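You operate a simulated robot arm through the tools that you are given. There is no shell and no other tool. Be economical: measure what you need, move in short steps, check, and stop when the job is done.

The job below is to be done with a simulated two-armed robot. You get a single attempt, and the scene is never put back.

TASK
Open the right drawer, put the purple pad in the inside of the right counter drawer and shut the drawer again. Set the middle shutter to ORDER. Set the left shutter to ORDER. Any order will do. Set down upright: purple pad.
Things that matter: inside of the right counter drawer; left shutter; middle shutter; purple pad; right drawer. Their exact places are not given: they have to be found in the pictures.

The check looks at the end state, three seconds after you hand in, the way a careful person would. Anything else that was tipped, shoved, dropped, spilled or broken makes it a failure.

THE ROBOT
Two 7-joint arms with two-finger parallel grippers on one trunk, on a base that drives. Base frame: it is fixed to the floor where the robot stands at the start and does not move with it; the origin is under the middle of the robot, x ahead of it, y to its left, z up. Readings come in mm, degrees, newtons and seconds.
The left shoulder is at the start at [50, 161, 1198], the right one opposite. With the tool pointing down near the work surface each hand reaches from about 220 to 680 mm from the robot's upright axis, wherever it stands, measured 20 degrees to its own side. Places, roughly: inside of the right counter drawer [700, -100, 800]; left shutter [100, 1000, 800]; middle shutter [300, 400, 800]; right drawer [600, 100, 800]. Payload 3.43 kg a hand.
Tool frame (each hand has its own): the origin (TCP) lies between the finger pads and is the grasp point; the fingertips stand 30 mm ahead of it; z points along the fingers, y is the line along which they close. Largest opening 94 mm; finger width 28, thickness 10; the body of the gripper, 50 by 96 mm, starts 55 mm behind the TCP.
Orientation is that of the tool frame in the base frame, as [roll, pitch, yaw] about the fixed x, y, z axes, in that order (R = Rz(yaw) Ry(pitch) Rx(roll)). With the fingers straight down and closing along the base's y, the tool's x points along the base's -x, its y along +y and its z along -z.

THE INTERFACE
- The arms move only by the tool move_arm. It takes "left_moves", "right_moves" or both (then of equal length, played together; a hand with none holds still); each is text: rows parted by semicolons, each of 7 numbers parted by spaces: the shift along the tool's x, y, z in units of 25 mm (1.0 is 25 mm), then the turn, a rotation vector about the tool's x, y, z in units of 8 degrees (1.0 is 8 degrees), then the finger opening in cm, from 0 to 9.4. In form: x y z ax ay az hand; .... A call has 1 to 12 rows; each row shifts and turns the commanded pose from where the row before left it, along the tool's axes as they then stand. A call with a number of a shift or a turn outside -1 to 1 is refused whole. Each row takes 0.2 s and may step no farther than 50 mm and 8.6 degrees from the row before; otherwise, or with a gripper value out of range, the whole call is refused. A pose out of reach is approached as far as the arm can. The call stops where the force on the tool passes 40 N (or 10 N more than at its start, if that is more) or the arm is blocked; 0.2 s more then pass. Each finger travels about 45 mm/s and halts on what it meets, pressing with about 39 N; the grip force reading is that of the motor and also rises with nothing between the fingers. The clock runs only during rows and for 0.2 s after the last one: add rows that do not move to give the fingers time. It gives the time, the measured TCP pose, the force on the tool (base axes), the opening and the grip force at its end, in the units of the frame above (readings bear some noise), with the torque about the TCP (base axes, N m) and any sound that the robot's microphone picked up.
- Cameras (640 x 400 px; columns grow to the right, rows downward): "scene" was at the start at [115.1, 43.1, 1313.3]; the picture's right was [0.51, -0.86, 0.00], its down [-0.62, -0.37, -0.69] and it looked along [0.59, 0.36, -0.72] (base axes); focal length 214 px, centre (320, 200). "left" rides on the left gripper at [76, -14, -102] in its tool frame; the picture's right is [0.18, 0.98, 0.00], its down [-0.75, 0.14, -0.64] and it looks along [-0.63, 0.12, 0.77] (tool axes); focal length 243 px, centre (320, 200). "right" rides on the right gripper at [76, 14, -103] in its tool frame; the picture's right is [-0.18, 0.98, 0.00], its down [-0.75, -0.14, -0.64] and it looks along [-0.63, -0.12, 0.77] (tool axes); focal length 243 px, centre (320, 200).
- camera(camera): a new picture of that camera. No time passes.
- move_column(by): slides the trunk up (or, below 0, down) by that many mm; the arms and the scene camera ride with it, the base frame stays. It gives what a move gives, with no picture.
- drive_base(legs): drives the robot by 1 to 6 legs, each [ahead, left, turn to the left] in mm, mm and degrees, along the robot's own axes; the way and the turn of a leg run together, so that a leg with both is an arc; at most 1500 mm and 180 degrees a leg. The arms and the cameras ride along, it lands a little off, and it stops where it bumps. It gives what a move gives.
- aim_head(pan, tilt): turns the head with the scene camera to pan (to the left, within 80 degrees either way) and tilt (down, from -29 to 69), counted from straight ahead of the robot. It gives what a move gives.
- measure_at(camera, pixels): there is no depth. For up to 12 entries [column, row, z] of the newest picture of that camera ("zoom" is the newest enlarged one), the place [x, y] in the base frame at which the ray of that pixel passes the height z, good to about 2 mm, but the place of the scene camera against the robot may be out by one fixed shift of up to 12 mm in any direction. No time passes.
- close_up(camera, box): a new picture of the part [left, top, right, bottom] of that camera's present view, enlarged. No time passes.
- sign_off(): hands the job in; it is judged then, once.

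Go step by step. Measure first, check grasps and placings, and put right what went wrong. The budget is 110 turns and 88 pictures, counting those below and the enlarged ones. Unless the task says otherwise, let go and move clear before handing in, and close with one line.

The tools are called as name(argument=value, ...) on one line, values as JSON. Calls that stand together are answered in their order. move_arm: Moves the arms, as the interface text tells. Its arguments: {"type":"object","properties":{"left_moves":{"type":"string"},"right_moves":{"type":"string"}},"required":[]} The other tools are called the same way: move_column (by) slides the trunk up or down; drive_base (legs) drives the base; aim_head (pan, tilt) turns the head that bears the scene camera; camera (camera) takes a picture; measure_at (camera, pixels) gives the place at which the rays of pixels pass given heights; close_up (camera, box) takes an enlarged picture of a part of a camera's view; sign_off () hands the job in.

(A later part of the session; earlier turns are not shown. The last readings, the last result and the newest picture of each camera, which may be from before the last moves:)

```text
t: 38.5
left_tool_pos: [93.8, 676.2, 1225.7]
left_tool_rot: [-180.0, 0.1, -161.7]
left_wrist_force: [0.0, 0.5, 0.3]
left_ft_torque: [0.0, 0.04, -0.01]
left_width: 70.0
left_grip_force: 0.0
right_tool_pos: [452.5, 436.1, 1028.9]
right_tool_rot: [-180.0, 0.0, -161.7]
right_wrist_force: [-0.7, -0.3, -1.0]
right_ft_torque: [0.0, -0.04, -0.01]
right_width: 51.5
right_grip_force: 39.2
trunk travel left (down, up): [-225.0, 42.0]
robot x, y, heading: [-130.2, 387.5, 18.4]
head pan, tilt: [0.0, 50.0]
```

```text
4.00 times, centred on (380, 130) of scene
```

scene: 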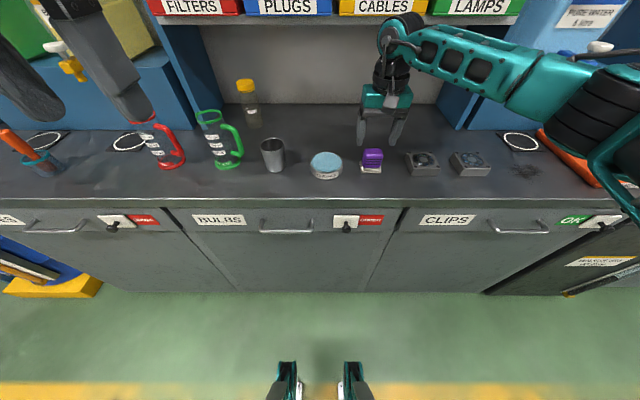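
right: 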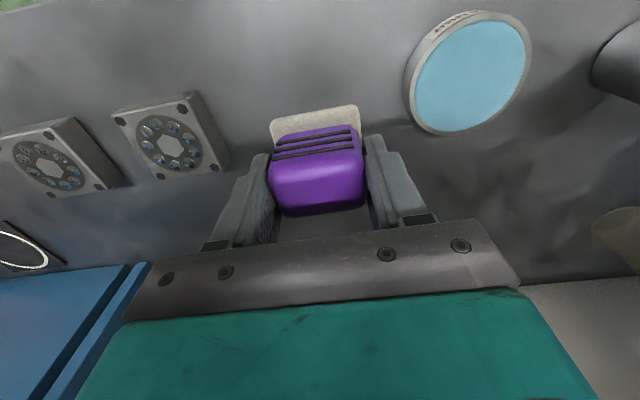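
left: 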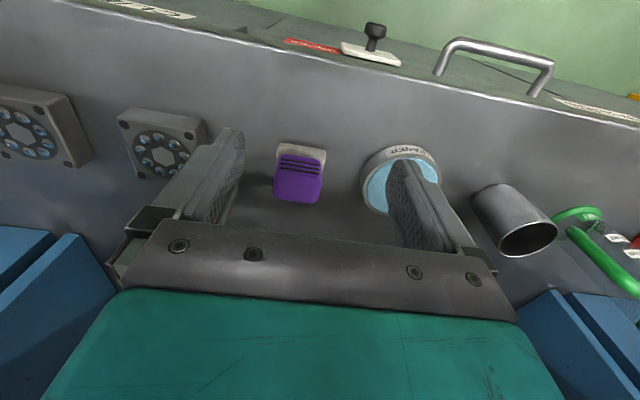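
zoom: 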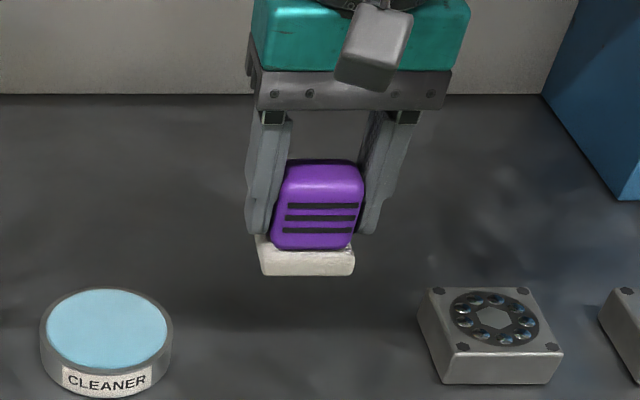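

The pad is held upright in the right hand (its bottom is 49 mm below the TCP). I'll retract the hand up and back, then drive right so the left hand faces the right drawer's handle.

move_arm(right_moves="1 0 -.4 0 0 0 4;1 0 -.4 0 0 0 4;1 0 -.4 0 0 0 4;1 0 -.4 0 0 0 4;1 0 -.4 0 0 0 4;1 -.3 -.4 0 0 0 4;1 -.3 -.4 0 0 0 4;1 -.3 -.4 0 0 0 4;1 -.3 -.4 0 0 0 4")

drive_base(legs=[[-40, -650, 0]])

camera(camera="scene")

```text
t: 40.5
left_tool_pos: [92.9, 676.3, 1225.0]
left_tool_rot: [-180.0, 0.2, -161.7]
left_wrist_force: [0.4, -0.1, 0.3]
left_ft_torque: [0.01, 0.0, -0.04]
left_width: 69.9
left_grip_force: 0.1
right_tool_pos: [250.2, 337.4, 1117.6]
right_tool_rot: [-179.9, 0.1, -161.8]
right_wrist_force: [-0.7, -1.1, 0.3]
right_ft_torque: [0.04, -0.01, 0.01]
right_width: 51.5
right_grip_force: 38.9
trunk travel left (down, up): [-225.0, 42.0]
robot x, y, heading: [-124.8, 386.3, 18.1]
head pan, tilt: [0.0, 50.0]
```

```text
t: 44.1
left_tool_pos: [259.9, 48.4, 1225.6]
left_tool_rot: [-180.0, 0.0, -161.2]
left_wrist_force: [0.5, 1.1, 0.3]
left_ft_torque: [0.02, -0.01, 0.02]
left_width: 70.0
left_grip_force: 0.0
right_tool_pos: [418.7, -289.4, 1118.3]
right_tool_rot: [180.0, 0.1, -161.3]
right_wrist_force: [-0.5, -0.2, -0.7]
right_ft_torque: [-0.01, 0.0, 0.0]
right_width: 51.5
right_grip_force: 38.8
trunk travel left (down, up): [-225.0, 42.0]
robot x, y, heading: [39.9, -242.5, 18.8]
head pan, tilt: [0.0, 50.0]
```

```text
54 pictures are left
```

scene: 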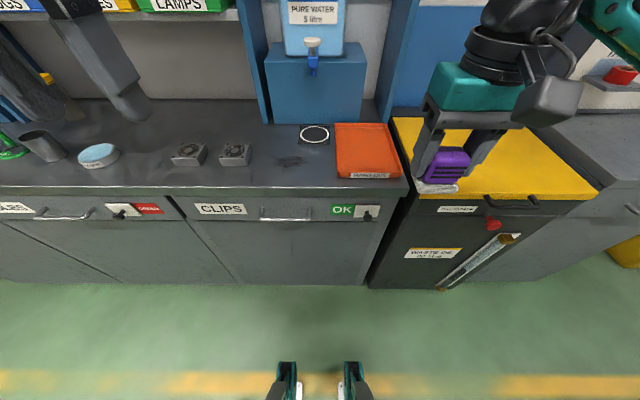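

Robot is at u≈-243, d≈-39. I'll rotate the left hand 90° about its axis so that the fingers can close vertically on the bar.

move_arm(left_moves="0 0 0 0 0 1 4;0 0 0 0 0 1 4;0 0 0 0 0 1 4;0 0 0 0 0 1 4;0 0 0 0 0 1 4;0 0 0 0 0 1 4;0 0 0 0 0 1 4;0 0 0 0 0 1 4;0 0 0 0 0 1 4;0 0 0 0 0 1 4;0 0 0 0 0 1 4;0 0 0 0 0 .25 4")

```text
t: 46.7
left_tool_pos: [258.8, 49.2, 1226.1]
left_tool_rot: [180.0, 0.0, 108.6]
left_wrist_force: [-0.5, 0.4, 0.2]
left_ft_torque: [-0.03, 0.02, 0.03]
left_width: 39.8
left_grip_force: 0.1
right_tool_pos: [418.5, -290.4, 1117.1]
right_tool_rot: [-179.9, 0.0, -161.2]
right_wrist_force: [0.6, -0.2, 0.2]
right_ft_torque: [0.02, 0.03, -0.03]
right_width: 51.6
right_grip_force: 38.7
trunk travel left (down, up): [-225.0, 42.0]
robot x, y, heading: [45.3, -239.0, 18.7]
head pan, tilt: [0.0, 50.0]
```

Rotation went fine. Now lowering in front of the drawer, then tilting forward.

move_arm(left_moves="-.42 .15 1 0 0 0 4;-.42 .15 1 0 0 0 4;-.42 .15 1 0 0 0 4;-.42 .15 1 0 0 0 4;-.42 .15 1 0 0 0 4;-.42 .15 1 0 0 0 4;-.42 .15 1 0 0 0 4;-.42 .15 1 0 0 0 4;-.42 .15 1 0 0 0 4")

move_arm(left_moves="0 0 0 -1 0 0 4;0 0 0 -1 0 0 4;0 0 0 -1 0 0 4;0 0 0 -1 0 0 4;0 0 0 -1 0 0 4;0 0 0 -1 0 0 4;0 0 0 -1 0 0 4;0 0 0 -1 0 0 4;0 0 0 -1 0 0 4;0 0 0 -.375 0 0 4")

camera(camera="scene")

```text
t: 48.7
left_tool_pos: [323.0, -30.0, 1000.8]
left_tool_rot: [-180.0, 0.1, 108.8]
left_wrist_force: [0.2, -0.3, -0.1]
left_ft_torque: [-0.01, -0.01, -0.02]
left_width: 40.0
left_grip_force: 0.1
right_tool_pos: [418.5, -288.6, 1117.4]
right_tool_rot: [179.9, 0.0, -161.3]
right_wrist_force: [0.4, 0.2, -0.4]
right_ft_torque: [0.03, 0.0, -0.01]
right_width: 51.6
right_grip_force: 39.1
trunk travel left (down, up): [-225.0, 42.0]
robot x, y, heading: [42.5, -242.0, 18.7]
head pan, tilt: [0.0, 50.0]
```

```text
t: 50.9
left_tool_pos: [385.5, 53.8, 1042.3]
left_tool_rot: [104.9, 0.2, 108.7]
left_wrist_force: [0.6, 0.0, -0.4]
left_ft_torque: [0.0, -0.01, 0.0]
left_width: 39.9
left_grip_force: 0.1
left hand out of reach, approached as far as the arm can: row 4, 5, 6, 7, 8, 9, 10
right_tool_pos: [418.0, -289.1, 1116.9]
right_tool_rot: [180.0, 0.0, -161.4]
right_wrist_force: [-0.2, -0.4, -0.2]
right_ft_torque: [0.01, 0.01, -0.03]
right_width: 51.3
right_grip_force: 38.9
trunk travel left (down, up): [-225.0, 42.0]
robot x, y, heading: [38.3, -240.9, 18.8]
head pan, tilt: [0.0, 50.0]
```

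```text
53 pictures are left
```

scene: 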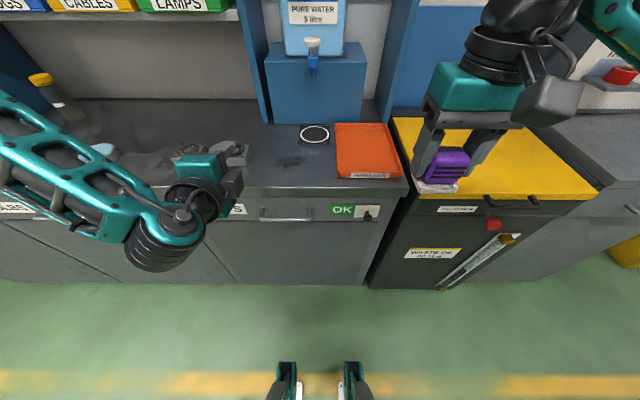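

The orientation is reached but the hand was too near the robot. I'll back the base 80 mm and then continue down toward the handle.

drive_base(legs=[[-80, 0, 0]])

move_arm(left_moves="0 0 1 0 0 0 4;0 0 1 0 0 0 4;0 0 1 0 0 0 4;0 -.8 0 0 0 0 4;0 -.8 0 0 0 0 4;0 -.8 0 0 0 0 4;0 0 0 0 0 0 4")

```text
t: 51.9
left_tool_pos: [310.5, 29.1, 1042.8]
left_tool_rot: [105.0, 0.0, 108.5]
left_wrist_force: [-0.5, -0.2, 0.7]
left_ft_torque: [0.02, 0.0, -0.03]
left_width: 39.6
left_grip_force: 0.0
right_tool_pos: [343.0, -314.4, 1117.6]
right_tool_rot: [-179.9, 0.0, -161.3]
right_wrist_force: [-0.1, 0.2, 0.0]
right_ft_torque: [0.01, -0.05, 0.01]
right_width: 51.6
right_grip_force: 38.8
trunk travel left (down, up): [-225.0, 42.0]
robot x, y, heading: [-35.8, -270.5, 18.8]
head pan, tilt: [0.0, 50.0]
```

```text
t: 53.5
left_tool_pos: [352.7, 77.4, 1003.9]
left_tool_rot: [105.1, 0.0, 108.6]
left_wrist_force: [0.7, -0.8, -0.5]
left_ft_torque: [-0.02, 0.02, 0.0]
left_width: 40.1
left_grip_force: 0.0
left hand out of reach, approached as far as the arm can: row 2, 3, 4, 5, 6
right_tool_pos: [343.1, -314.1, 1116.8]
right_tool_rot: [-180.0, 0.0, -161.4]
right_wrist_force: [-0.6, -0.4, -0.7]
right_ft_torque: [0.02, -0.01, 0.03]
right_width: 51.5
right_grip_force: 38.6
trunk travel left (down, up): [-225.0, 42.0]
robot x, y, heading: [-37.0, -262.3, 18.6]
head pan, tilt: [0.0, 50.0]
```

Still limited while high. Lower poses were reachable before, so I'll continue down and forward a bit.

move_arm(left_moves="0 -1 .3 0 0 0 4;0 -1 .3 0 0 0 4;0 -1 .3 0 0 0 4;0 -1 .3 0 0 0 4;0 0 .5 0 0 0 4;0 0 0 0 0 0 4")

camera(camera="scene")

```text
t: 54.9
left_tool_pos: [351.2, 126.4, 975.1]
left_tool_rot: [105.1, 0.0, 108.6]
left_wrist_force: [-0.2, -0.4, -0.1]
left_ft_torque: [0.03, -0.05, -0.02]
left_width: 40.0
left_grip_force: 0.2
left hand out of reach, approached as far as the arm can: row 1, 2, 3, 4
right_tool_pos: [343.1, -314.8, 1117.2]
right_tool_rot: [-180.0, 0.0, -161.4]
right_wrist_force: [0.5, -0.2, 0.0]
right_ft_torque: [0.01, -0.02, 0.02]
right_width: 51.2
right_grip_force: 39.2
trunk travel left (down, up): [-225.0, 42.0]
robot x, y, heading: [-41.4, -265.2, 18.8]
head pan, tilt: [0.0, 50.0]
```

```text
52 pictures are left
```

scene: 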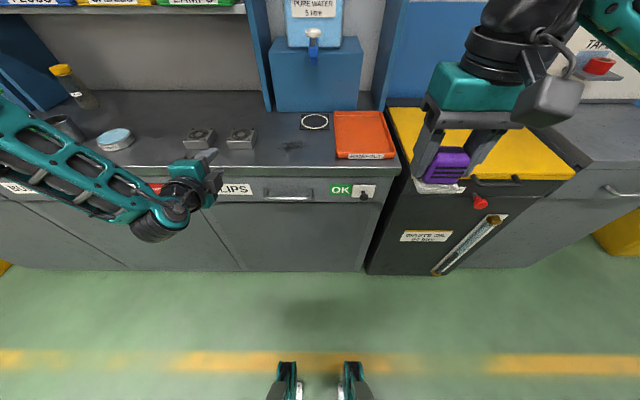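

Forward moves are in reach, only downward ones slide aside; more distance from the body should help. I'll back up 120 mm, reach forward, and then go down.

drive_base(legs=[[-130, 0, -0.3]])

move_arm(left_moves="-1 .26 1 0 0 0 4;-1 .26 1 0 0 0 4;-1 .26 1 0 0 0 4;-1 .26 1 0 0 0 4;0 -1 -.26 0 0 0 4;0 -1 -.26 0 0 0 4;0 -1 -.26 0 0 0 4;0 0 0 0 0 0 4")

```text
t: 56.2
left_tool_pos: [233.0, 82.1, 976.4]
left_tool_rot: [105.0, 0.0, 108.2]
left_wrist_force: [-0.6, 1.0, 0.3]
left_ft_torque: [0.04, 0.02, 0.01]
left_width: 40.2
left_grip_force: 0.1
right_tool_pos: [222.3, -358.4, 1118.0]
right_tool_rot: [-180.0, 0.0, -161.9]
right_wrist_force: [-0.4, 0.1, -0.3]
right_ft_torque: [0.01, -0.04, 0.02]
right_width: 51.3
right_grip_force: 39.4
trunk travel left (down, up): [-225.0, 42.0]
robot x, y, heading: [-155.3, -306.0, 18.3]
head pan, tilt: [0.0, 50.0]
```

```text
t: 58.0
left_tool_pos: [275.6, 65.6, 996.7]
left_tool_rot: [105.1, 0.2, 108.1]
left_wrist_force: [0.6, 0.1, 0.7]
left_ft_torque: [-0.01, 0.04, -0.02]
left_width: 40.1
left_grip_force: 0.1
left hand out of reach, approached as far as the arm can: row 1, 2, 3, 4, 5, 6, 7
right_tool_pos: [222.5, -356.7, 1117.1]
right_tool_rot: [180.0, -0.1, -161.8]
right_wrist_force: [-1.2, -0.1, -0.2]
right_ft_torque: [0.04, 0.0, -0.01]
right_width: 51.4
right_grip_force: 38.9
trunk travel left (down, up): [-225.0, 42.0]
robot x, y, heading: [-157.2, -306.6, 18.5]
head pan, tilt: [0.0, 50.0]
```

The limit seems to be wrist bend, so I'll reduce the tilt to 45° (which worked for the knobs) and then lower and shift right.

move_arm(left_moves="0 0 0 1 0 0 4;0 0 0 1 0 0 4;0 0 0 1 0 0 4;0 0 0 .75 0 0 4;-.6 -.9 .9 0 0 0 4;-.6 -.9 .9 0 0 0 4;-.6 -.9 .9 0 0 0 4;-.6 -.9 .9 0 0 0 4;-.6 -.9 .9 0 0 0 4;0 -.9 .9 0 0 0 4;0 0 0 0 0 0 4")

camera(camera="scene")

```text
t: 60.4
left_tool_pos: [243.8, 59.1, 914.4]
left_tool_rot: [135.1, 0.0, 108.1]
left_wrist_force: [-0.9, 0.6, 0.3]
left_ft_torque: [0.01, 0.0, -0.01]
left_width: 40.0
left_grip_force: 0.2
left hand out of reach, approached as far as the arm can: row 6, 7, 8, 9, 10
right_tool_pos: [222.3, -358.2, 1117.4]
right_tool_rot: [180.0, 0.0, -161.8]
right_wrist_force: [-0.9, -0.5, -0.5]
right_ft_torque: [0.0, 0.01, 0.01]
right_width: 51.4
right_grip_force: 39.2
trunk travel left (down, up): [-225.0, 42.0]
robot x, y, heading: [-156.4, -307.5, 18.2]
head pan, tilt: [0.0, 50.0]
```

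```text
51 pictures are left
```

scene: 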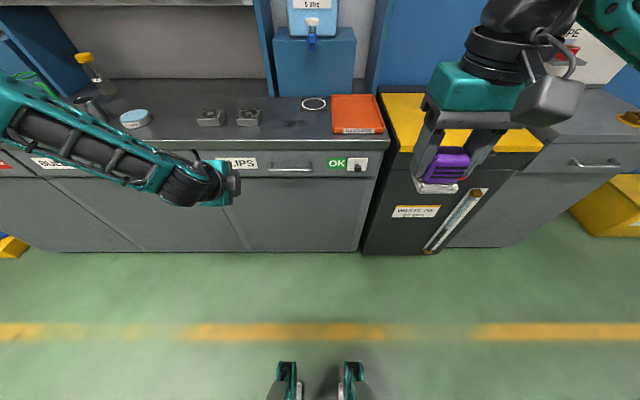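

The left hand now holds a 45°, 90°-rolled pose at (244,59,914). Rather than fight the arm, I'll use the trunk for height and the base for forward/sideways travel: trunk down 106, drive right 114 and forward 115.

move_column(by=-106)

drive_base(legs=[[0, -114, 0.2], [115, 0, 0]])

camera(camera="left")

camera(camera="scene")

```text
t: 61.8
left_tool_pos: [244.9, 58.1, 809.2]
left_tool_rot: [135.1, 0.0, 108.1]
left_wrist_force: [0.1, -0.4, -0.1]
left_ft_torque: [0.0, -0.01, -0.01]
left_width: 40.0
left_grip_force: 0.2
right_tool_pos: [222.4, -357.0, 1011.4]
right_tool_rot: [180.0, 0.0, -161.9]
right_wrist_force: [0.4, 0.2, -0.1]
right_ft_torque: [0.01, 0.0, 0.0]
right_width: 51.5
right_grip_force: 38.8
trunk travel left (down, up): [-119.0, 148.0]
robot x, y, heading: [-156.0, -307.1, 18.4]
head pan, tilt: [0.0, 50.0]
```

```text
t: 63.8
left_tool_pos: [385.8, -12.1, 807.8]
left_tool_rot: [135.1, 0.1, 108.4]
left_wrist_force: [0.6, -0.1, -0.5]
left_ft_torque: [0.04, -0.01, -0.01]
left_width: 40.1
left_grip_force: 0.1
right_tool_pos: [364.7, -428.0, 1012.2]
right_tool_rot: [180.0, 0.0, -161.7]
right_wrist_force: [0.4, -0.6, -0.1]
right_ft_torque: [0.04, -0.01, 0.05]
right_width: 51.2
right_grip_force: 39.0
trunk travel left (down, up): [-119.0, 148.0]
robot x, y, heading: [-20.3, -379.3, 18.7]
head pan, tilt: [0.0, 50.0]
```

```text
50 pictures are left
```

left: 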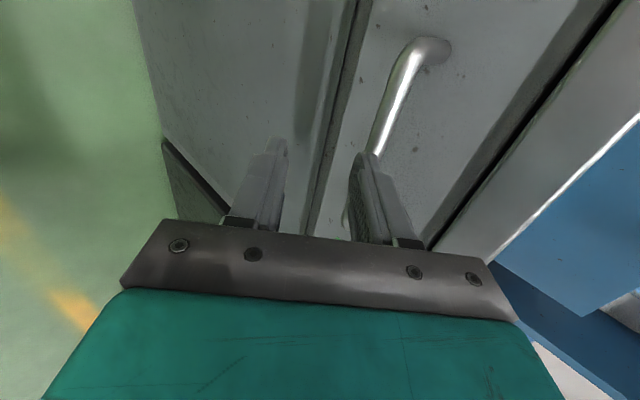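

```text
49 pictures are left
```

scene: 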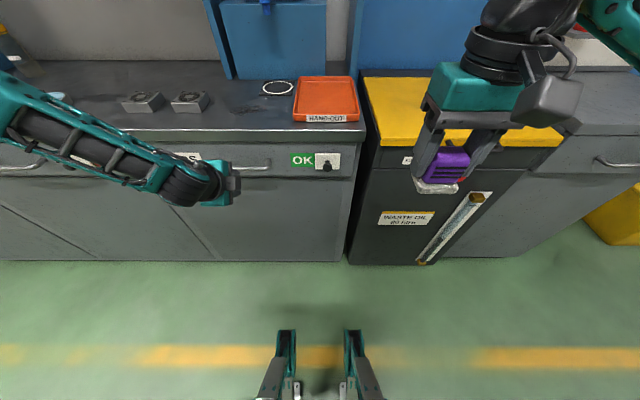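

Bar is ahead and above the tool axis: about 43 mm along tool y and 54 mm along tool z. I'll shift along tool y first so that the approach runs along the fingers.

move_arm(left_moves="0 .58 0 0 0 0 4;0 .58 0 0 0 0 4;0 .55 0 0 0 0 4;0 0 0 0 0 0 4")

camera(camera="left")

```text
t: 64.8
left_tool_pos: [413.5, -2.5, 838.3]
left_tool_rot: [135.0, 0.2, 108.4]
left_wrist_force: [-0.5, 0.1, 0.9]
left_ft_torque: [0.03, 0.03, -0.03]
left_width: 40.0
left_grip_force: 0.1
right_tool_pos: [365.0, -428.2, 1011.6]
right_tool_rot: [-179.9, 0.0, -161.4]
right_wrist_force: [-0.2, -0.7, -0.7]
right_ft_torque: [-0.03, 0.02, 0.0]
right_width: 51.5
right_grip_force: 38.8
trunk travel left (down, up): [-119.0, 148.0]
robot x, y, heading: [-17.5, -375.5, 18.7]
head pan, tilt: [0.0, 50.0]
```

```text
48 pictures are left
```

left: 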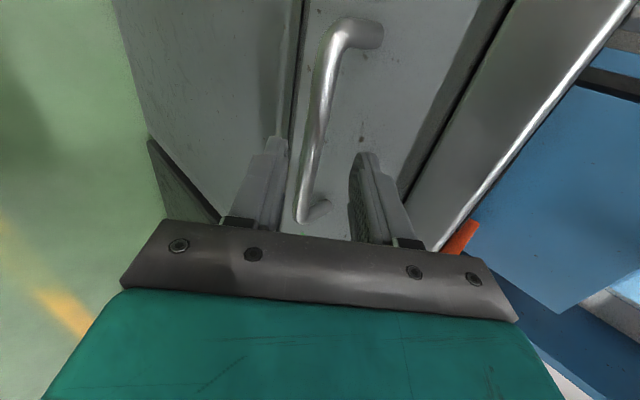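

The bar is now centred between the fingers in view. Advance 42 mm along the fingers and close.

move_arm(left_moves="0 0 .56 0 0 0 3.4;0 0 .56 0 0 0 3.4;0 0 .56 0 0 0 3.4;0 0 0 0 0 0 3.4")

camera(camera="left")

```text
t: 65.8
left_tool_pos: [431.9, 14.2, 822.2]
left_tool_rot: [135.2, 0.0, 108.4]
left_wrist_force: [1.4, 0.5, -0.5]
left_ft_torque: [-0.02, -0.01, 0.01]
left_width: 34.0
left_grip_force: 0.1
left hand out of reach, approached as far as the arm can: row 2, 3
right_tool_pos: [363.7, -427.3, 1011.2]
right_tool_rot: [-179.9, 0.0, -161.5]
right_wrist_force: [-0.4, 0.2, 0.4]
right_ft_torque: [0.01, -0.03, -0.02]
right_width: 51.6
right_grip_force: 39.3
trunk travel left (down, up): [-119.0, 148.0]
robot x, y, heading: [-15.5, -380.1, 18.4]
head pan, tilt: [0.0, 50.0]
```

```text
47 pictures are left
```

left: 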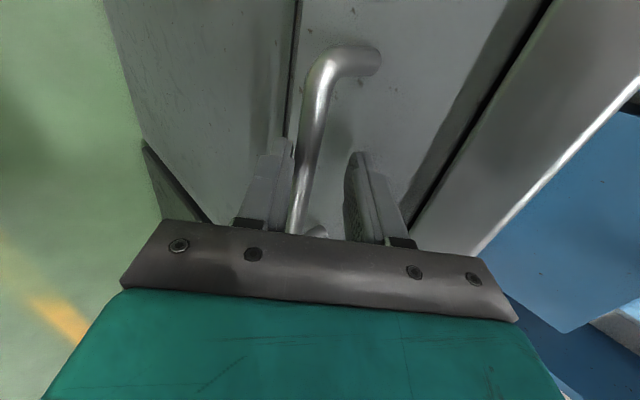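

Bar lies about 27 mm ahead of TCP, just inside the tips. A 13 mm trunk drop will seat it deeper; then I close.

move_column(by=-13)

move_arm(left_moves="0 0 0 0 0 0 2;0 0 0 0 0 0 0.5;0 0 0 0 0 0 0.5;0 0 0 0 0 0 0.5")

camera(camera="left")

```text
t: 66.4
left_tool_pos: [431.7, 13.1, 809.8]
left_tool_rot: [135.1, 0.1, 108.4]
left_wrist_force: [0.5, 0.2, -0.2]
left_ft_torque: [-0.01, -0.01, 0.0]
left_width: 33.7
left_grip_force: 0.0
right_tool_pos: [364.5, -427.4, 999.3]
right_tool_rot: [-180.0, -0.1, -161.4]
right_wrist_force: [-0.3, 0.1, -0.6]
right_ft_torque: [-0.02, 0.03, 0.0]
right_width: 51.4
right_grip_force: 38.5
trunk travel left (down, up): [-106.0, 161.0]
robot x, y, heading: [-14.6, -379.2, 18.3]
head pan, tilt: [0.0, 50.0]
```

```text
t: 67.4
left_tool_pos: [432.4, 14.1, 811.0]
left_tool_rot: [135.1, 0.1, 108.4]
left_wrist_force: [0.6, 0.8, 3.2]
left_ft_torque: [-0.27, -0.1, 0.19]
left_width: 13.7
left_grip_force: 44.7
right_tool_pos: [364.5, -427.9, 1000.1]
right_tool_rot: [-180.0, -0.1, -161.5]
right_wrist_force: [-0.1, 0.8, -0.7]
right_ft_torque: [0.01, -0.01, -0.02]
right_width: 51.3
right_grip_force: 39.4
trunk travel left (down, up): [-106.0, 161.0]
robot x, y, heading: [-17.4, -381.2, 18.6]
head pan, tilt: [0.0, 50.0]
```

```text
46 pictures are left
```

left: 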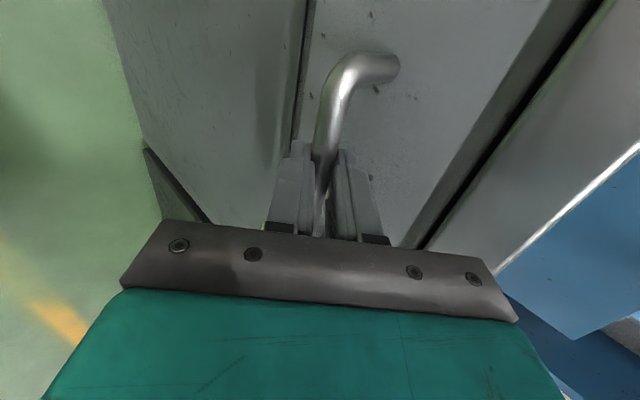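

The handle is gripped (13.7 mm, 45 N). Pull by driving back.

drive_base(legs=[[-100, 0, 0]])

camera(camera="scene")

```text
t: 68.6
left_tool_pos: [335.9, -17.2, 810.7]
left_tool_rot: [135.1, 0.1, 108.5]
left_wrist_force: [-2.2, 4.1, 6.6]
left_ft_torque: [-0.43, -0.29, -0.05]
left_width: 13.5
left_grip_force: 45.1
right_tool_pos: [269.2, -460.5, 999.6]
right_tool_rot: [-179.9, 0.0, -161.5]
right_wrist_force: [-0.5, 0.8, -0.1]
right_ft_torque: [0.0, -0.02, 0.01]
right_width: 51.5
right_grip_force: 39.2
trunk travel left (down, up): [-106.0, 161.0]
robot x, y, heading: [-112.1, -406.4, 18.6]
head pan, tilt: [0.0, 50.0]
```

```text
45 pictures are left
```

scene: 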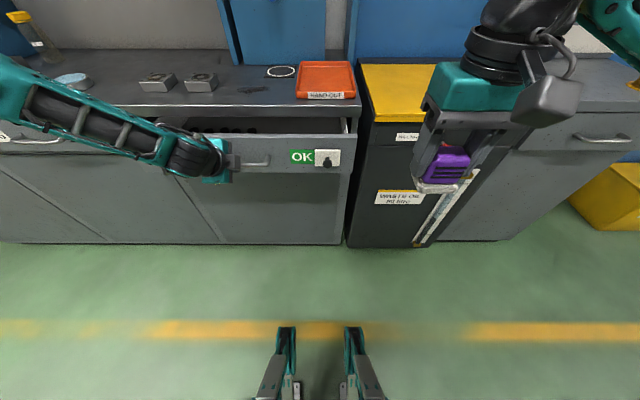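

The drawer is opening. Pull another 120 mm.

drive_base(legs=[[-120, 0, 0]])

camera(camera="scene")

```text
t: 69.8
left_tool_pos: [225.8, -53.8, 809.8]
left_tool_rot: [135.0, 0.1, 108.5]
left_wrist_force: [-2.3, 7.7, 5.4]
left_ft_torque: [-0.39, -0.25, -0.08]
left_width: 13.6
left_grip_force: 45.5
right_tool_pos: [157.5, -496.9, 999.6]
right_tool_rot: [-180.0, 0.1, -161.6]
right_wrist_force: [-0.2, 0.8, -0.8]
right_ft_torque: [-0.01, -0.03, -0.01]
right_width: 51.3
right_grip_force: 38.7
trunk travel left (down, up): [-106.0, 161.0]
robot x, y, heading: [-219.3, -447.5, 18.5]
head pan, tilt: [0.0, 50.0]
```

```text
44 pictures are left
```

scene: 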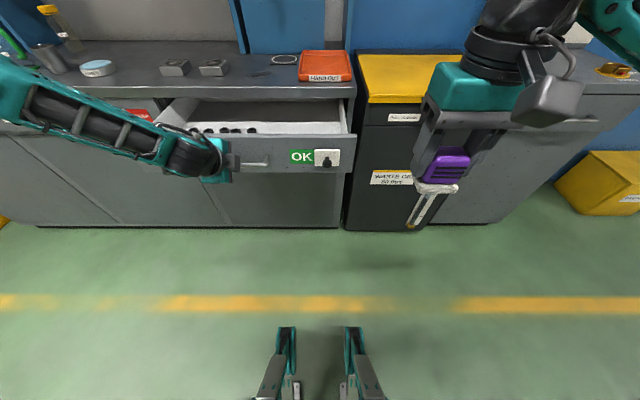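

Drawer is open about 215 mm; some dark clips lie inside. Zoom in.

close_up(camera="scene", box=[150, 80, 370, 190])

measure_at(camera="scene", pixels=[[340, 135, 860], [345, 103, 860], [165, 120, 860], [190, 132, 780], [255, 132, 780], [345, 135, 780], [340, 121, 780], [220, 120, 780]])

```text
2.91 times, centred on (260, 135) of scene
```

zoom: 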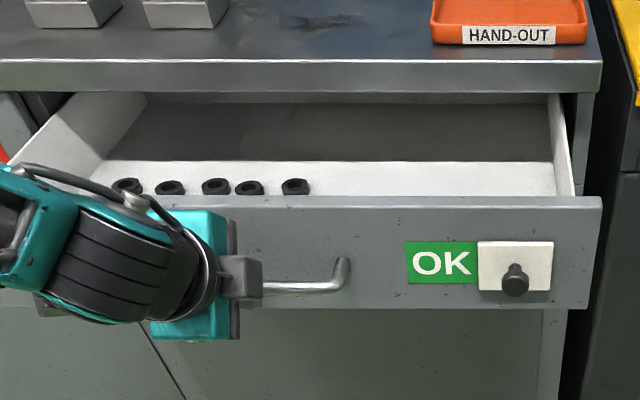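

```text
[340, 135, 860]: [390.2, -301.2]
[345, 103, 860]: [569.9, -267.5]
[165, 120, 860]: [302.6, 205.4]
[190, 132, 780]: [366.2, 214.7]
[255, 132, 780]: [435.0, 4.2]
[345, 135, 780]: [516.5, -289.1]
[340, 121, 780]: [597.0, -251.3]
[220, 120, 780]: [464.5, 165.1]
```

The drawer's right part (around zoom (430,180)) is empty — good for the pad. I'll release the handle and back the left hand off along the fingers.

move_arm(left_moves="0 0 0 0 0 0 3.4;0 0 0 0 0 0 3.4;0 0 0 0 0 0 3.4;0 0 -.7 0 0 0 3.4;0 0 -.8 0 0 0 3.4;0 0 -.8 0 0 0 3.4;0 0 -.8 0 0 0 3.4;0 0 0 0 0 0 3.4")

camera(camera="left")

```text
t: 71.6
left_tool_pos: [172.9, -71.6, 866.3]
left_tool_rot: [135.0, 0.0, 108.5]
left_wrist_force: [0.1, -0.4, -0.3]
left_ft_torque: [-0.02, 0.05, 0.0]
left_width: 33.8
left_grip_force: 0.1
right_tool_pos: [158.3, -497.7, 998.4]
right_tool_rot: [-180.0, 0.1, -161.6]
right_wrist_force: [-0.3, 0.4, -0.6]
right_ft_torque: [0.0, -0.04, 0.03]
right_width: 51.7
right_grip_force: 38.9
trunk travel left (down, up): [-106.0, 161.0]
robot x, y, heading: [-222.1, -447.0, 18.4]
head pan, tilt: [0.0, 50.0]
```

```text
42 pictures are left
```

left: 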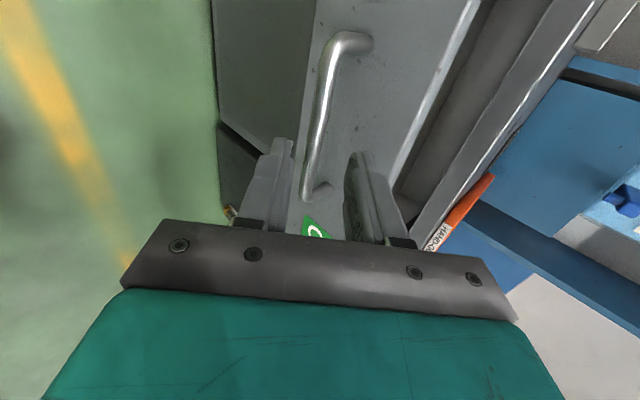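

Released cleanly. I'll swing the left hand outward, raise the trunk, then drive left 200 and forward 190 to bring the right hand over the drawer.

move_arm(left_moves="1 0 0 0 0 0 3.4;1 0 0 0 0 0 3.4;1 0 0 0 0 0 3.4;1 0 0 0 0 0 3.4;1 0 0 0 0 0 3.4")

move_column(by=160)

drive_base(legs=[[0, 200, 0], [190, 0, 0]])

camera(camera="scene")

```text
t: 72.8
left_tool_pos: [133.4, 47.3, 866.6]
left_tool_rot: [134.9, 0.0, 108.5]
left_wrist_force: [0.7, -0.6, 0.0]
left_ft_torque: [0.01, 0.01, 0.01]
left_width: 33.9
left_grip_force: 0.0
right_tool_pos: [158.4, -497.2, 998.8]
right_tool_rot: [-180.0, 0.0, -161.6]
right_wrist_force: [-0.4, -0.1, -0.4]
right_ft_torque: [0.05, -0.02, 0.04]
right_width: 51.1
right_grip_force: 39.8
trunk travel left (down, up): [-106.0, 161.0]
robot x, y, heading: [-223.6, -448.4, 18.7]
head pan, tilt: [0.0, 50.0]
```

```text
t: 74.6
left_tool_pos: [133.6, 46.4, 1026.5]
left_tool_rot: [135.0, 0.0, 108.5]
left_wrist_force: [0.6, -0.6, 0.3]
left_ft_torque: [0.0, 0.02, 0.02]
left_width: 34.1
left_grip_force: 0.1
right_tool_pos: [157.8, -497.7, 1158.6]
right_tool_rot: [-180.0, 0.0, -161.6]
right_wrist_force: [0.3, 0.2, -0.4]
right_ft_torque: [-0.02, 0.0, -0.03]
right_width: 51.4
right_grip_force: 38.8
trunk travel left (down, up): [-266.0, 1.0]
robot x, y, heading: [-223.7, -443.8, 18.6]
head pan, tilt: [0.0, 50.0]
```

```text
t: 77.3
left_tool_pos: [247.8, 293.3, 1026.1]
left_tool_rot: [135.1, 0.0, 108.2]
left_wrist_force: [0.1, 0.3, -0.1]
left_ft_torque: [0.0, 0.01, -0.01]
left_width: 33.8
left_grip_force: 0.1
right_tool_pos: [270.4, -250.6, 1158.5]
right_tool_rot: [180.0, 0.0, -161.8]
right_wrist_force: [-0.4, 0.3, 0.0]
right_ft_torque: [0.01, 0.03, 0.0]
right_width: 51.3
right_grip_force: 39.0
trunk travel left (down, up): [-266.0, 1.0]
robot x, y, heading: [-108.4, -196.8, 18.2]
head pan, tilt: [0.0, 50.0]
```

```text
41 pictures are left
```

scene: 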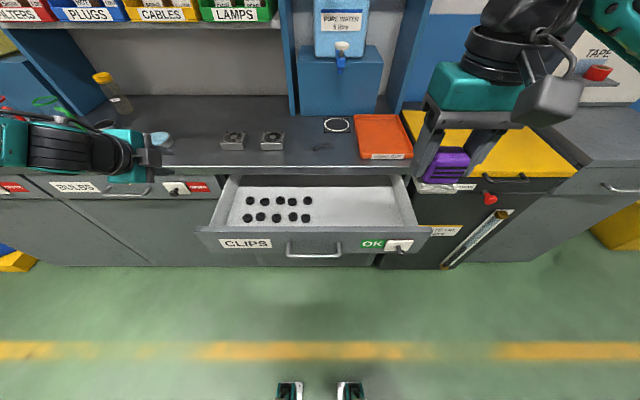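

Good view: ten clips at (245–310, 200–218), and free floor around (360,205). I'll get the right wrist view and measurements.

close_up(camera="scene", box=[190, 150, 440, 270])

measure_at(camera="scene", pixels=[[360, 205, 780], [360, 205, 760], [308, 217, 780], [410, 222, 780], [418, 227, 860], [222, 228, 860], [228, 222, 780]])

camera(camera="right")

```text
2.56 times, centred on (315, 210) of scene
```

zoom: 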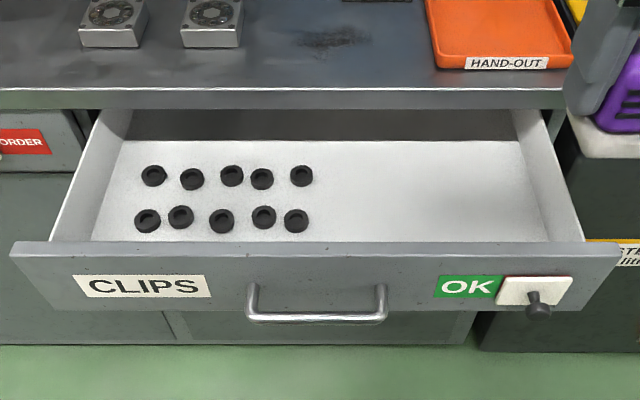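

```text
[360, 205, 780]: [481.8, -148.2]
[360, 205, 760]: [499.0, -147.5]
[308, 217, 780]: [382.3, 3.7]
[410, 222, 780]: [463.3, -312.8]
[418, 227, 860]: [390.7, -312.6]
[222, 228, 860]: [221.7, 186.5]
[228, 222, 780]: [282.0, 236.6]
```

```text
39 pictures are left
```

right: 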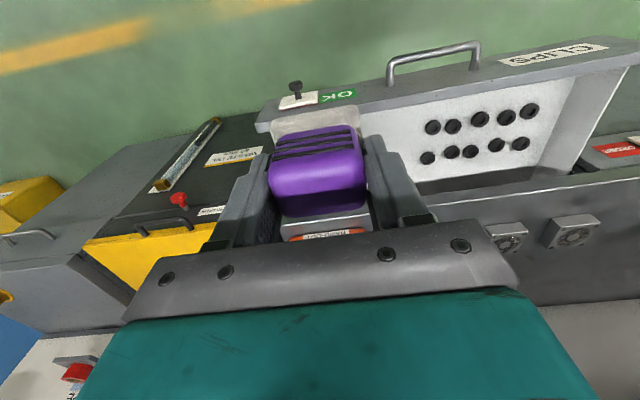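

I'll triangulate the same clip (scene (305.6,218), right cam (432,127)) to get the drawer floor height.

measure_at(camera="scene", pixels=[[305.6, 218.3, 760], [305.6, 218.3, 800], [258, 218.5, 760], [258, 218.5, 800]])

measure_at(camera="right", pixels=[[432, 127, 740], [432, 127, 760], [432, 127, 800], [528, 110, 760], [528, 110, 800]])

```text
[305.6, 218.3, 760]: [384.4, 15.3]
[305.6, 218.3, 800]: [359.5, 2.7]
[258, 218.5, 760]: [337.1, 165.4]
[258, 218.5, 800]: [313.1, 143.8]
```

```text
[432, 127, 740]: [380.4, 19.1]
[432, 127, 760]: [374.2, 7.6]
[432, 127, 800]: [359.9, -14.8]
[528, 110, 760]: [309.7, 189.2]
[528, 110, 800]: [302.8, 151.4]
```

The drawer floor is at about z≈740. Target for the pad is u≈-270, d≈365, clear of clips and walls; I'll move over and lower partway.

move_arm(right_moves="-.94 .265 .5 0 0 0 4;-.94 .265 .5 0 0 0 4;-.94 .265 .5 0 0 0 4;-.94 .265 .5 0 0 0 4;-.94 .265 .5 0 0 0 4;-.94 .265 .5 0 0 0 4;-.94 .265 .5 0 0 0 4;-.94 .265 .5 0 0 0 4;0 0 0 0 0 0 4")

camera(camera="right")

camera(camera="scene")

```text
t: 79.3
left_tool_pos: [247.8, 293.0, 1026.6]
left_tool_rot: [135.0, -0.1, 108.3]
left_wrist_force: [0.4, -0.4, 0.0]
left_ft_torque: [0.01, -0.01, 0.02]
left_width: 33.9
left_grip_force: 0.2
right_tool_pos: [432.4, -140.6, 1060.0]
right_tool_rot: [-180.0, 0.0, -161.8]
right_wrist_force: [0.3, -0.1, 0.2]
right_ft_torque: [0.02, -0.02, 0.0]
right_width: 51.5
right_grip_force: 39.2
trunk travel left (down, up): [-266.0, 1.0]
robot x, y, heading: [-108.7, -201.4, 18.1]
head pan, tilt: [0.0, 50.0]
```

```text
38 pictures are left
```

right: 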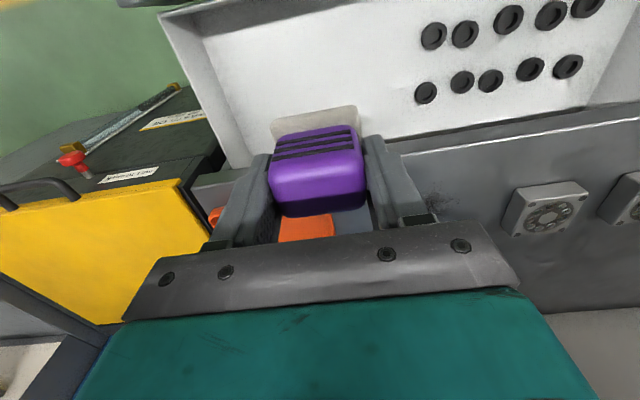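

```text
37 pictures are left
```

scene: 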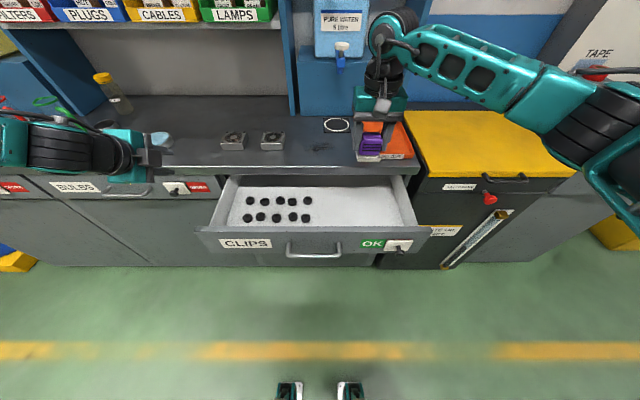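

Hand is at u≈-270, d≈366 over the drawer. I'll verify the drawer's inner corners in this view before lowering.

measure_at(camera="right", pixels=[[203, 36, 740], [250, 160, 740], [426, 92, 745], [433, 36, 745], [400, 152, 900], [160, 12, 865], [300, 5, 740]])

```text
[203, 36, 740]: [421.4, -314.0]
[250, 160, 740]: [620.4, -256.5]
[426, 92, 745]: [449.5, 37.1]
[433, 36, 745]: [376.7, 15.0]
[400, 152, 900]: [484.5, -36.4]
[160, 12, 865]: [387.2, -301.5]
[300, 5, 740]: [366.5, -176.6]
```

Clearances are good (right wall u≈-431, front inside d≈298, clips u≥-125). Lowering to TCP z≈835.

move_arm(right_moves="0 0 1 0 0 0 4;0 0 1 0 0 0 4;0 0 1 0 0 0 4;0 0 1 0 0 0 4;0 0 1 0 0 0 4;0 0 1 0 0 0 4;0 0 1 0 0 0 4;0 0 1 0 0 0 4;0 0 .9 0 0 0 4;0 0 0 0 0 0 4")

camera(camera="right")

close_up(camera="scene", box=[280, 100, 440, 270])

```text
t: 81.5
left_tool_pos: [246.1, 293.7, 1025.8]
left_tool_rot: [135.1, 0.0, 108.3]
left_wrist_force: [-0.1, 0.2, 0.7]
left_ft_torque: [-0.02, 0.0, 0.02]
left_width: 34.4
left_grip_force: 0.1
right_tool_pos: [432.1, -141.8, 835.8]
right_tool_rot: [180.0, 0.1, -161.7]
right_wrist_force: [-0.8, -0.2, -0.6]
right_ft_torque: [-0.02, -0.03, 0.01]
right_width: 51.5
right_grip_force: 39.2
trunk travel left (down, up): [-266.0, 1.0]
robot x, y, heading: [-110.4, -199.4, 18.2]
head pan, tilt: [0.0, 50.0]
```

```text
36 pictures are left
```

right: 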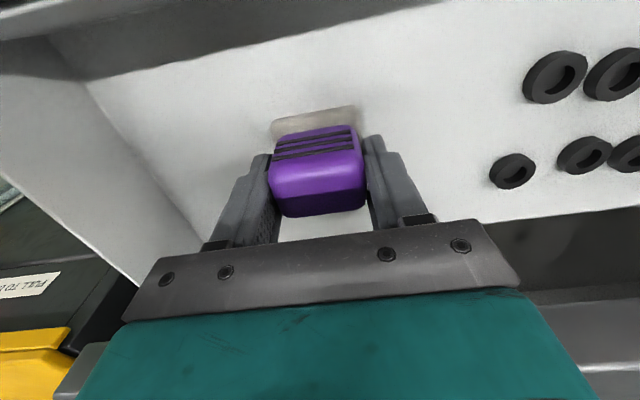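

```text
2.35 times, centred on (360, 185) of scene
```

zoom: 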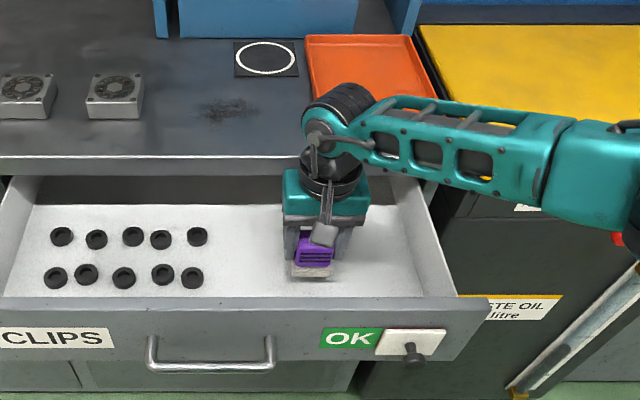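

Looks good. I'll refine the floor height using the same clip seen now at (512,171).

measure_at(camera="right", pixels=[[512, 171, 735], [512, 171, 745], [512, 171, 755], [512, 171, 765]])

```text
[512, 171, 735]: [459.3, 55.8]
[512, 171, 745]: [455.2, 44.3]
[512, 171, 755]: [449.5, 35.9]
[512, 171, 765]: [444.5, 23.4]
```

Clip tops now triangulate at about z≈755–760, so floor contact is expected near TCP z≈800. I'll approach in small steps.

move_arm(right_moves="0 0 .5 0 0 0 4;0 0 .4 0 0 0 4;0 0 .15 0 0 0 4;0 0 .15 0 0 0 4;0 0 0 0 0 0 4")

move_arm(right_moves="0 0 .12 0 0 0 4;0 0 .08 0 0 0 4;0 0 0 0 0 0 4")

```text
t: 82.8
left_tool_pos: [246.4, 293.3, 1027.1]
left_tool_rot: [135.0, 0.0, 108.2]
left_wrist_force: [-0.4, 0.2, 0.2]
left_ft_torque: [-0.03, -0.01, 0.0]
left_width: 34.0
left_grip_force: 0.1
right_tool_pos: [432.9, -141.4, 806.4]
right_tool_rot: [180.0, 0.0, -161.6]
right_wrist_force: [0.3, -0.4, -0.5]
right_ft_torque: [0.0, -0.04, 0.0]
right_width: 51.3
right_grip_force: 38.3
trunk travel left (down, up): [-266.0, 1.0]
robot x, y, heading: [-110.8, -198.7, 18.4]
head pan, tilt: [0.0, 50.0]
```

```text
t: 83.5
left_tool_pos: [247.4, 292.5, 1026.6]
left_tool_rot: [135.0, 0.0, 108.3]
left_wrist_force: [0.0, 0.4, 0.5]
left_ft_torque: [0.01, -0.02, -0.01]
left_width: 34.0
left_grip_force: 0.1
right_tool_pos: [431.9, -140.6, 800.9]
right_tool_rot: [180.0, 0.0, -161.8]
right_wrist_force: [0.3, -1.9, 4.3]
right_ft_torque: [-0.07, -0.01, -0.04]
right_width: 51.3
right_grip_force: 39.2
trunk travel left (down, up): [-266.0, 1.0]
robot x, y, heading: [-109.4, -202.6, 18.4]
head pan, tilt: [0.0, 50.0]
```

Contact is felt (4.3 N up at z≈801). Release gently and rise.

move_arm(right_moves="0 0 0 0 0 0 5.5;0 0 0 0 0 0 6.5;0 0 0 0 0 0 7;0 0 -.5 0 0 0 7;0 0 -1 0 0 0 7;0 0 -1 0 0 0 7;0 0 -1 0 0 0 7")

camera(camera="right")

```text
t: 85.2
left_tool_pos: [247.1, 292.1, 1026.6]
left_tool_rot: [135.1, 0.1, 108.3]
left_wrist_force: [0.4, 0.3, -0.3]
left_ft_torque: [0.0, 0.03, -0.01]
left_width: 34.2
left_grip_force: 0.1
right_tool_pos: [431.9, -140.5, 888.2]
right_tool_rot: [-180.0, 0.0, -161.7]
right_wrist_force: [-0.1, 0.1, -0.3]
right_ft_torque: [-0.02, -0.01, -0.02]
right_width: 70.0
right_grip_force: 0.1
trunk travel left (down, up): [-266.0, 1.0]
robot x, y, heading: [-107.2, -203.0, 18.2]
head pan, tilt: [0.0, 50.0]
```

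```text
34 pictures are left
```

right: 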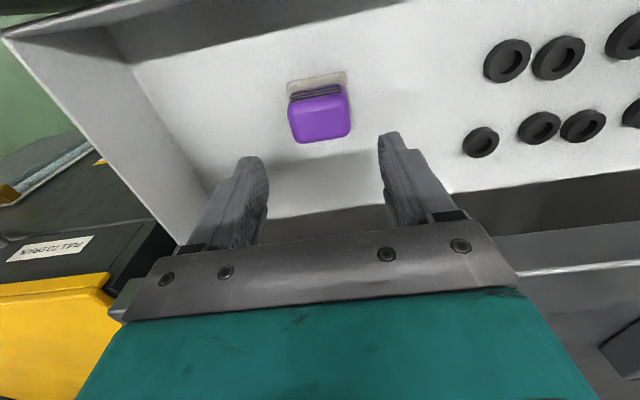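

The pad stands upright on the drawer floor at (318,110). I'll raise the right hand, and retract it in front of the drawer's handle.

move_arm(right_moves="0 0 -1 0 0 0 6;0 0 -1 0 0 0 6;0 0 -1 0 0 0 6;0 0 -1 0 0 0 6;0 0 -1 0 0 0 6;0 0 -1 0 0 0 6;0 0 -1 0 0 0 6")

move_arm(right_moves="1 .675 0 0 0 0 6;1 .675 0 0 0 0 6;1 .675 0 0 0 0 6;1 .675 0 0 0 0 6;1 .675 0 0 0 0 6;1 .675 0 0 0 0 6;1 .675 0 0 0 0 6;1 .675 0 0 0 0 6;0 0 0 0 0 0 6")

camera(camera="scene")

camera(camera="right")

```text
t: 86.8
left_tool_pos: [246.5, 293.1, 1026.9]
left_tool_rot: [135.1, 0.0, 108.3]
left_wrist_force: [0.2, 0.1, -0.1]
left_ft_torque: [0.03, -0.01, 0.0]
left_width: 33.9
left_grip_force: 0.0
right_tool_pos: [430.2, -143.1, 1065.2]
right_tool_rot: [-180.0, 0.0, -161.7]
right_wrist_force: [-0.5, 0.3, 0.5]
right_ft_torque: [0.03, -0.04, 0.03]
right_width: 59.9
right_grip_force: 0.1
trunk travel left (down, up): [-266.0, 1.0]
robot x, y, heading: [-108.6, -199.3, 18.4]
head pan, tilt: [0.0, 50.0]
```

```text
t: 88.8
left_tool_pos: [247.1, 291.8, 1027.1]
left_tool_rot: [135.1, 0.0, 108.3]
left_wrist_force: [0.4, 0.5, 0.2]
left_ft_torque: [0.0, 0.0, 0.01]
left_width: 34.0
left_grip_force: 0.0
right_tool_pos: [200.1, -77.8, 1063.5]
right_tool_rot: [-180.0, 0.0, -161.9]
right_wrist_force: [0.9, -1.3, 0.2]
right_ft_torque: [-0.04, -0.01, 0.01]
right_width: 60.0
right_grip_force: 0.0
trunk travel left (down, up): [-266.0, 1.0]
robot x, y, heading: [-106.2, -200.5, 18.5]
head pan, tilt: [0.0, 50.0]
```

```text
33 pictures are left
```

scene: 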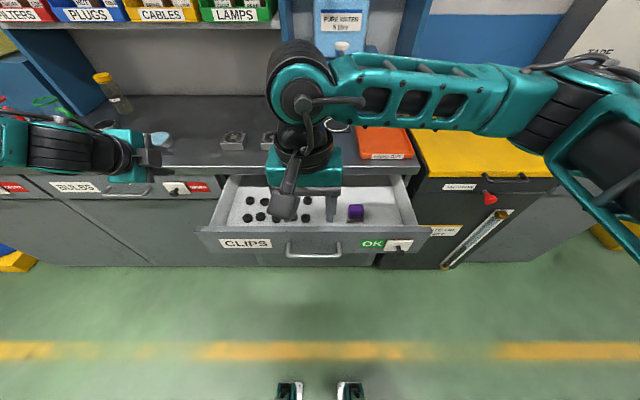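

```text
32 pictures are left
```

right: 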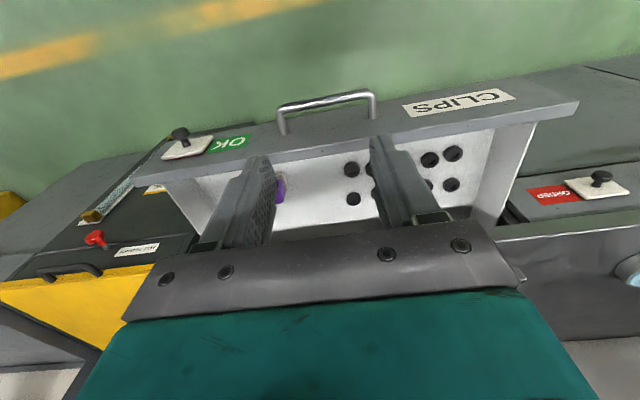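

Hand at d≈165, u≈-137. I'll measure the bar's present place and then lower.

measure_at(camera="right", pixels=[[280, 108, 800], [373, 94, 800]])

move_arm(right_moves=".3 0 1 0 0 0 6;.3 0 1 0 0 0 6;0 0 1 0 0 0 6;0 0 1 0 0 0 6;0 0 1 0 0 0 6;0 0 1 0 0 0 6;0 0 1 0 0 0 6;0 0 0 0 0 0 6")

```text
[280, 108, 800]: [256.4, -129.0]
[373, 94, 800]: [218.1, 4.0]
```

```text
t: 90.5
left_tool_pos: [246.9, 293.1, 1026.1]
left_tool_rot: [135.0, 0.0, 108.3]
left_wrist_force: [0.3, -1.1, 0.0]
left_ft_torque: [0.02, 0.0, 0.0]
left_width: 34.2
left_grip_force: 0.0
right_tool_pos: [185.3, -81.2, 888.3]
right_tool_rot: [-180.0, -0.1, -161.7]
right_wrist_force: [0.1, 0.3, 0.2]
right_ft_torque: [-0.01, -0.01, -0.01]
right_width: 59.8
right_grip_force: 0.1
trunk travel left (down, up): [-266.0, 1.0]
robot x, y, heading: [-111.4, -198.7, 18.3]
head pan, tilt: [0.0, 50.0]
```

The bar is at d≈205. I'll lower the fingers to the bar's height and then push with the arm, so the left hand stays put.

move_arm(right_moves="0 0 1 0 0 0 6;0 0 1 0 0 0 6;0 0 1 0 0 0 6;0 0 .3 0 0 0 6;-1 0 0 0 0 0 6;-.8 0 0 0 0 0 6;0 0 0 0 0 0 6")

camera(camera="right")

```text
t: 92.2
left_tool_pos: [246.7, 292.9, 1026.7]
left_tool_rot: [135.0, 0.0, 108.4]
left_wrist_force: [0.7, 0.0, 0.4]
left_ft_torque: [0.02, -0.04, 0.0]
left_width: 33.9
left_grip_force: 0.1
right_tool_pos: [228.1, -63.6, 807.4]
right_tool_rot: [-180.0, 0.0, -161.8]
right_wrist_force: [-0.1, -0.4, -0.3]
right_ft_torque: [0.0, 0.0, -0.02]
right_width: 60.2
right_grip_force: 0.0
trunk travel left (down, up): [-266.0, 1.0]
robot x, y, heading: [-113.8, -195.9, 18.2]
head pan, tilt: [0.0, 50.0]
```

```text
31 pictures are left
```

right: 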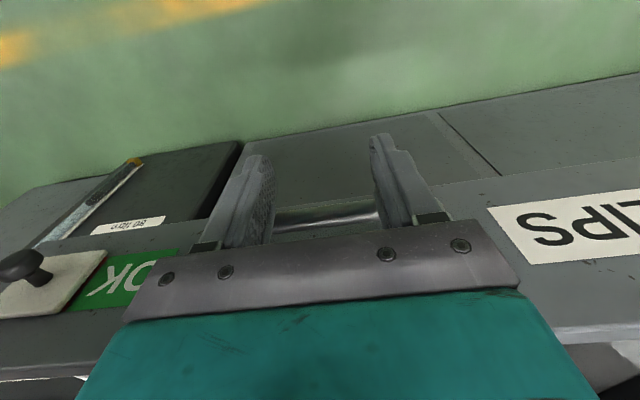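

Bar is just beyond the fingers at (325,213). Push forward in 15 mm steps.

move_arm(right_moves="-.6 0 0 0 0 0 6;-.6 0 0 0 0 0 6;-.6 0 0 0 0 0 6;-.6 0 0 0 0 0 6;-.6 0 0 0 0 0 6;-.6 0 0 0 0 0 6;-.6 0 0 0 0 0 6;-.6 0 0 0 0 0 6;-.6 0 0 0 0 0 6;-.6 0 0 0 0 0 6;-.6 0 0 0 0 0 6")

camera(camera="scene")

```text
t: 94.5
left_tool_pos: [246.2, 292.9, 1026.6]
left_tool_rot: [135.0, 0.1, 108.3]
left_wrist_force: [0.0, -0.5, 0.5]
left_ft_torque: [0.01, -0.02, -0.03]
left_width: 34.0
left_grip_force: 0.0
right_tool_pos: [385.2, -15.3, 806.0]
right_tool_rot: [179.9, 0.0, -161.7]
right_wrist_force: [-0.4, -0.1, 0.4]
right_ft_torque: [-0.01, -0.02, 0.05]
right_width: 60.2
right_grip_force: 0.1
trunk travel left (down, up): [-266.0, 1.0]
robot x, y, heading: [-109.8, -202.0, 18.5]
head pan, tilt: [0.0, 50.0]
```

```text
30 pictures are left
```

scene: 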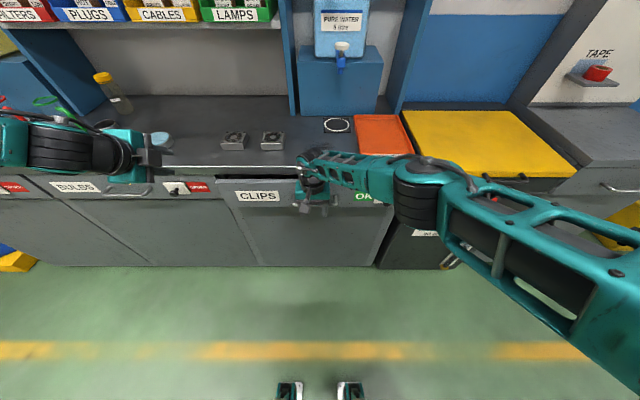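

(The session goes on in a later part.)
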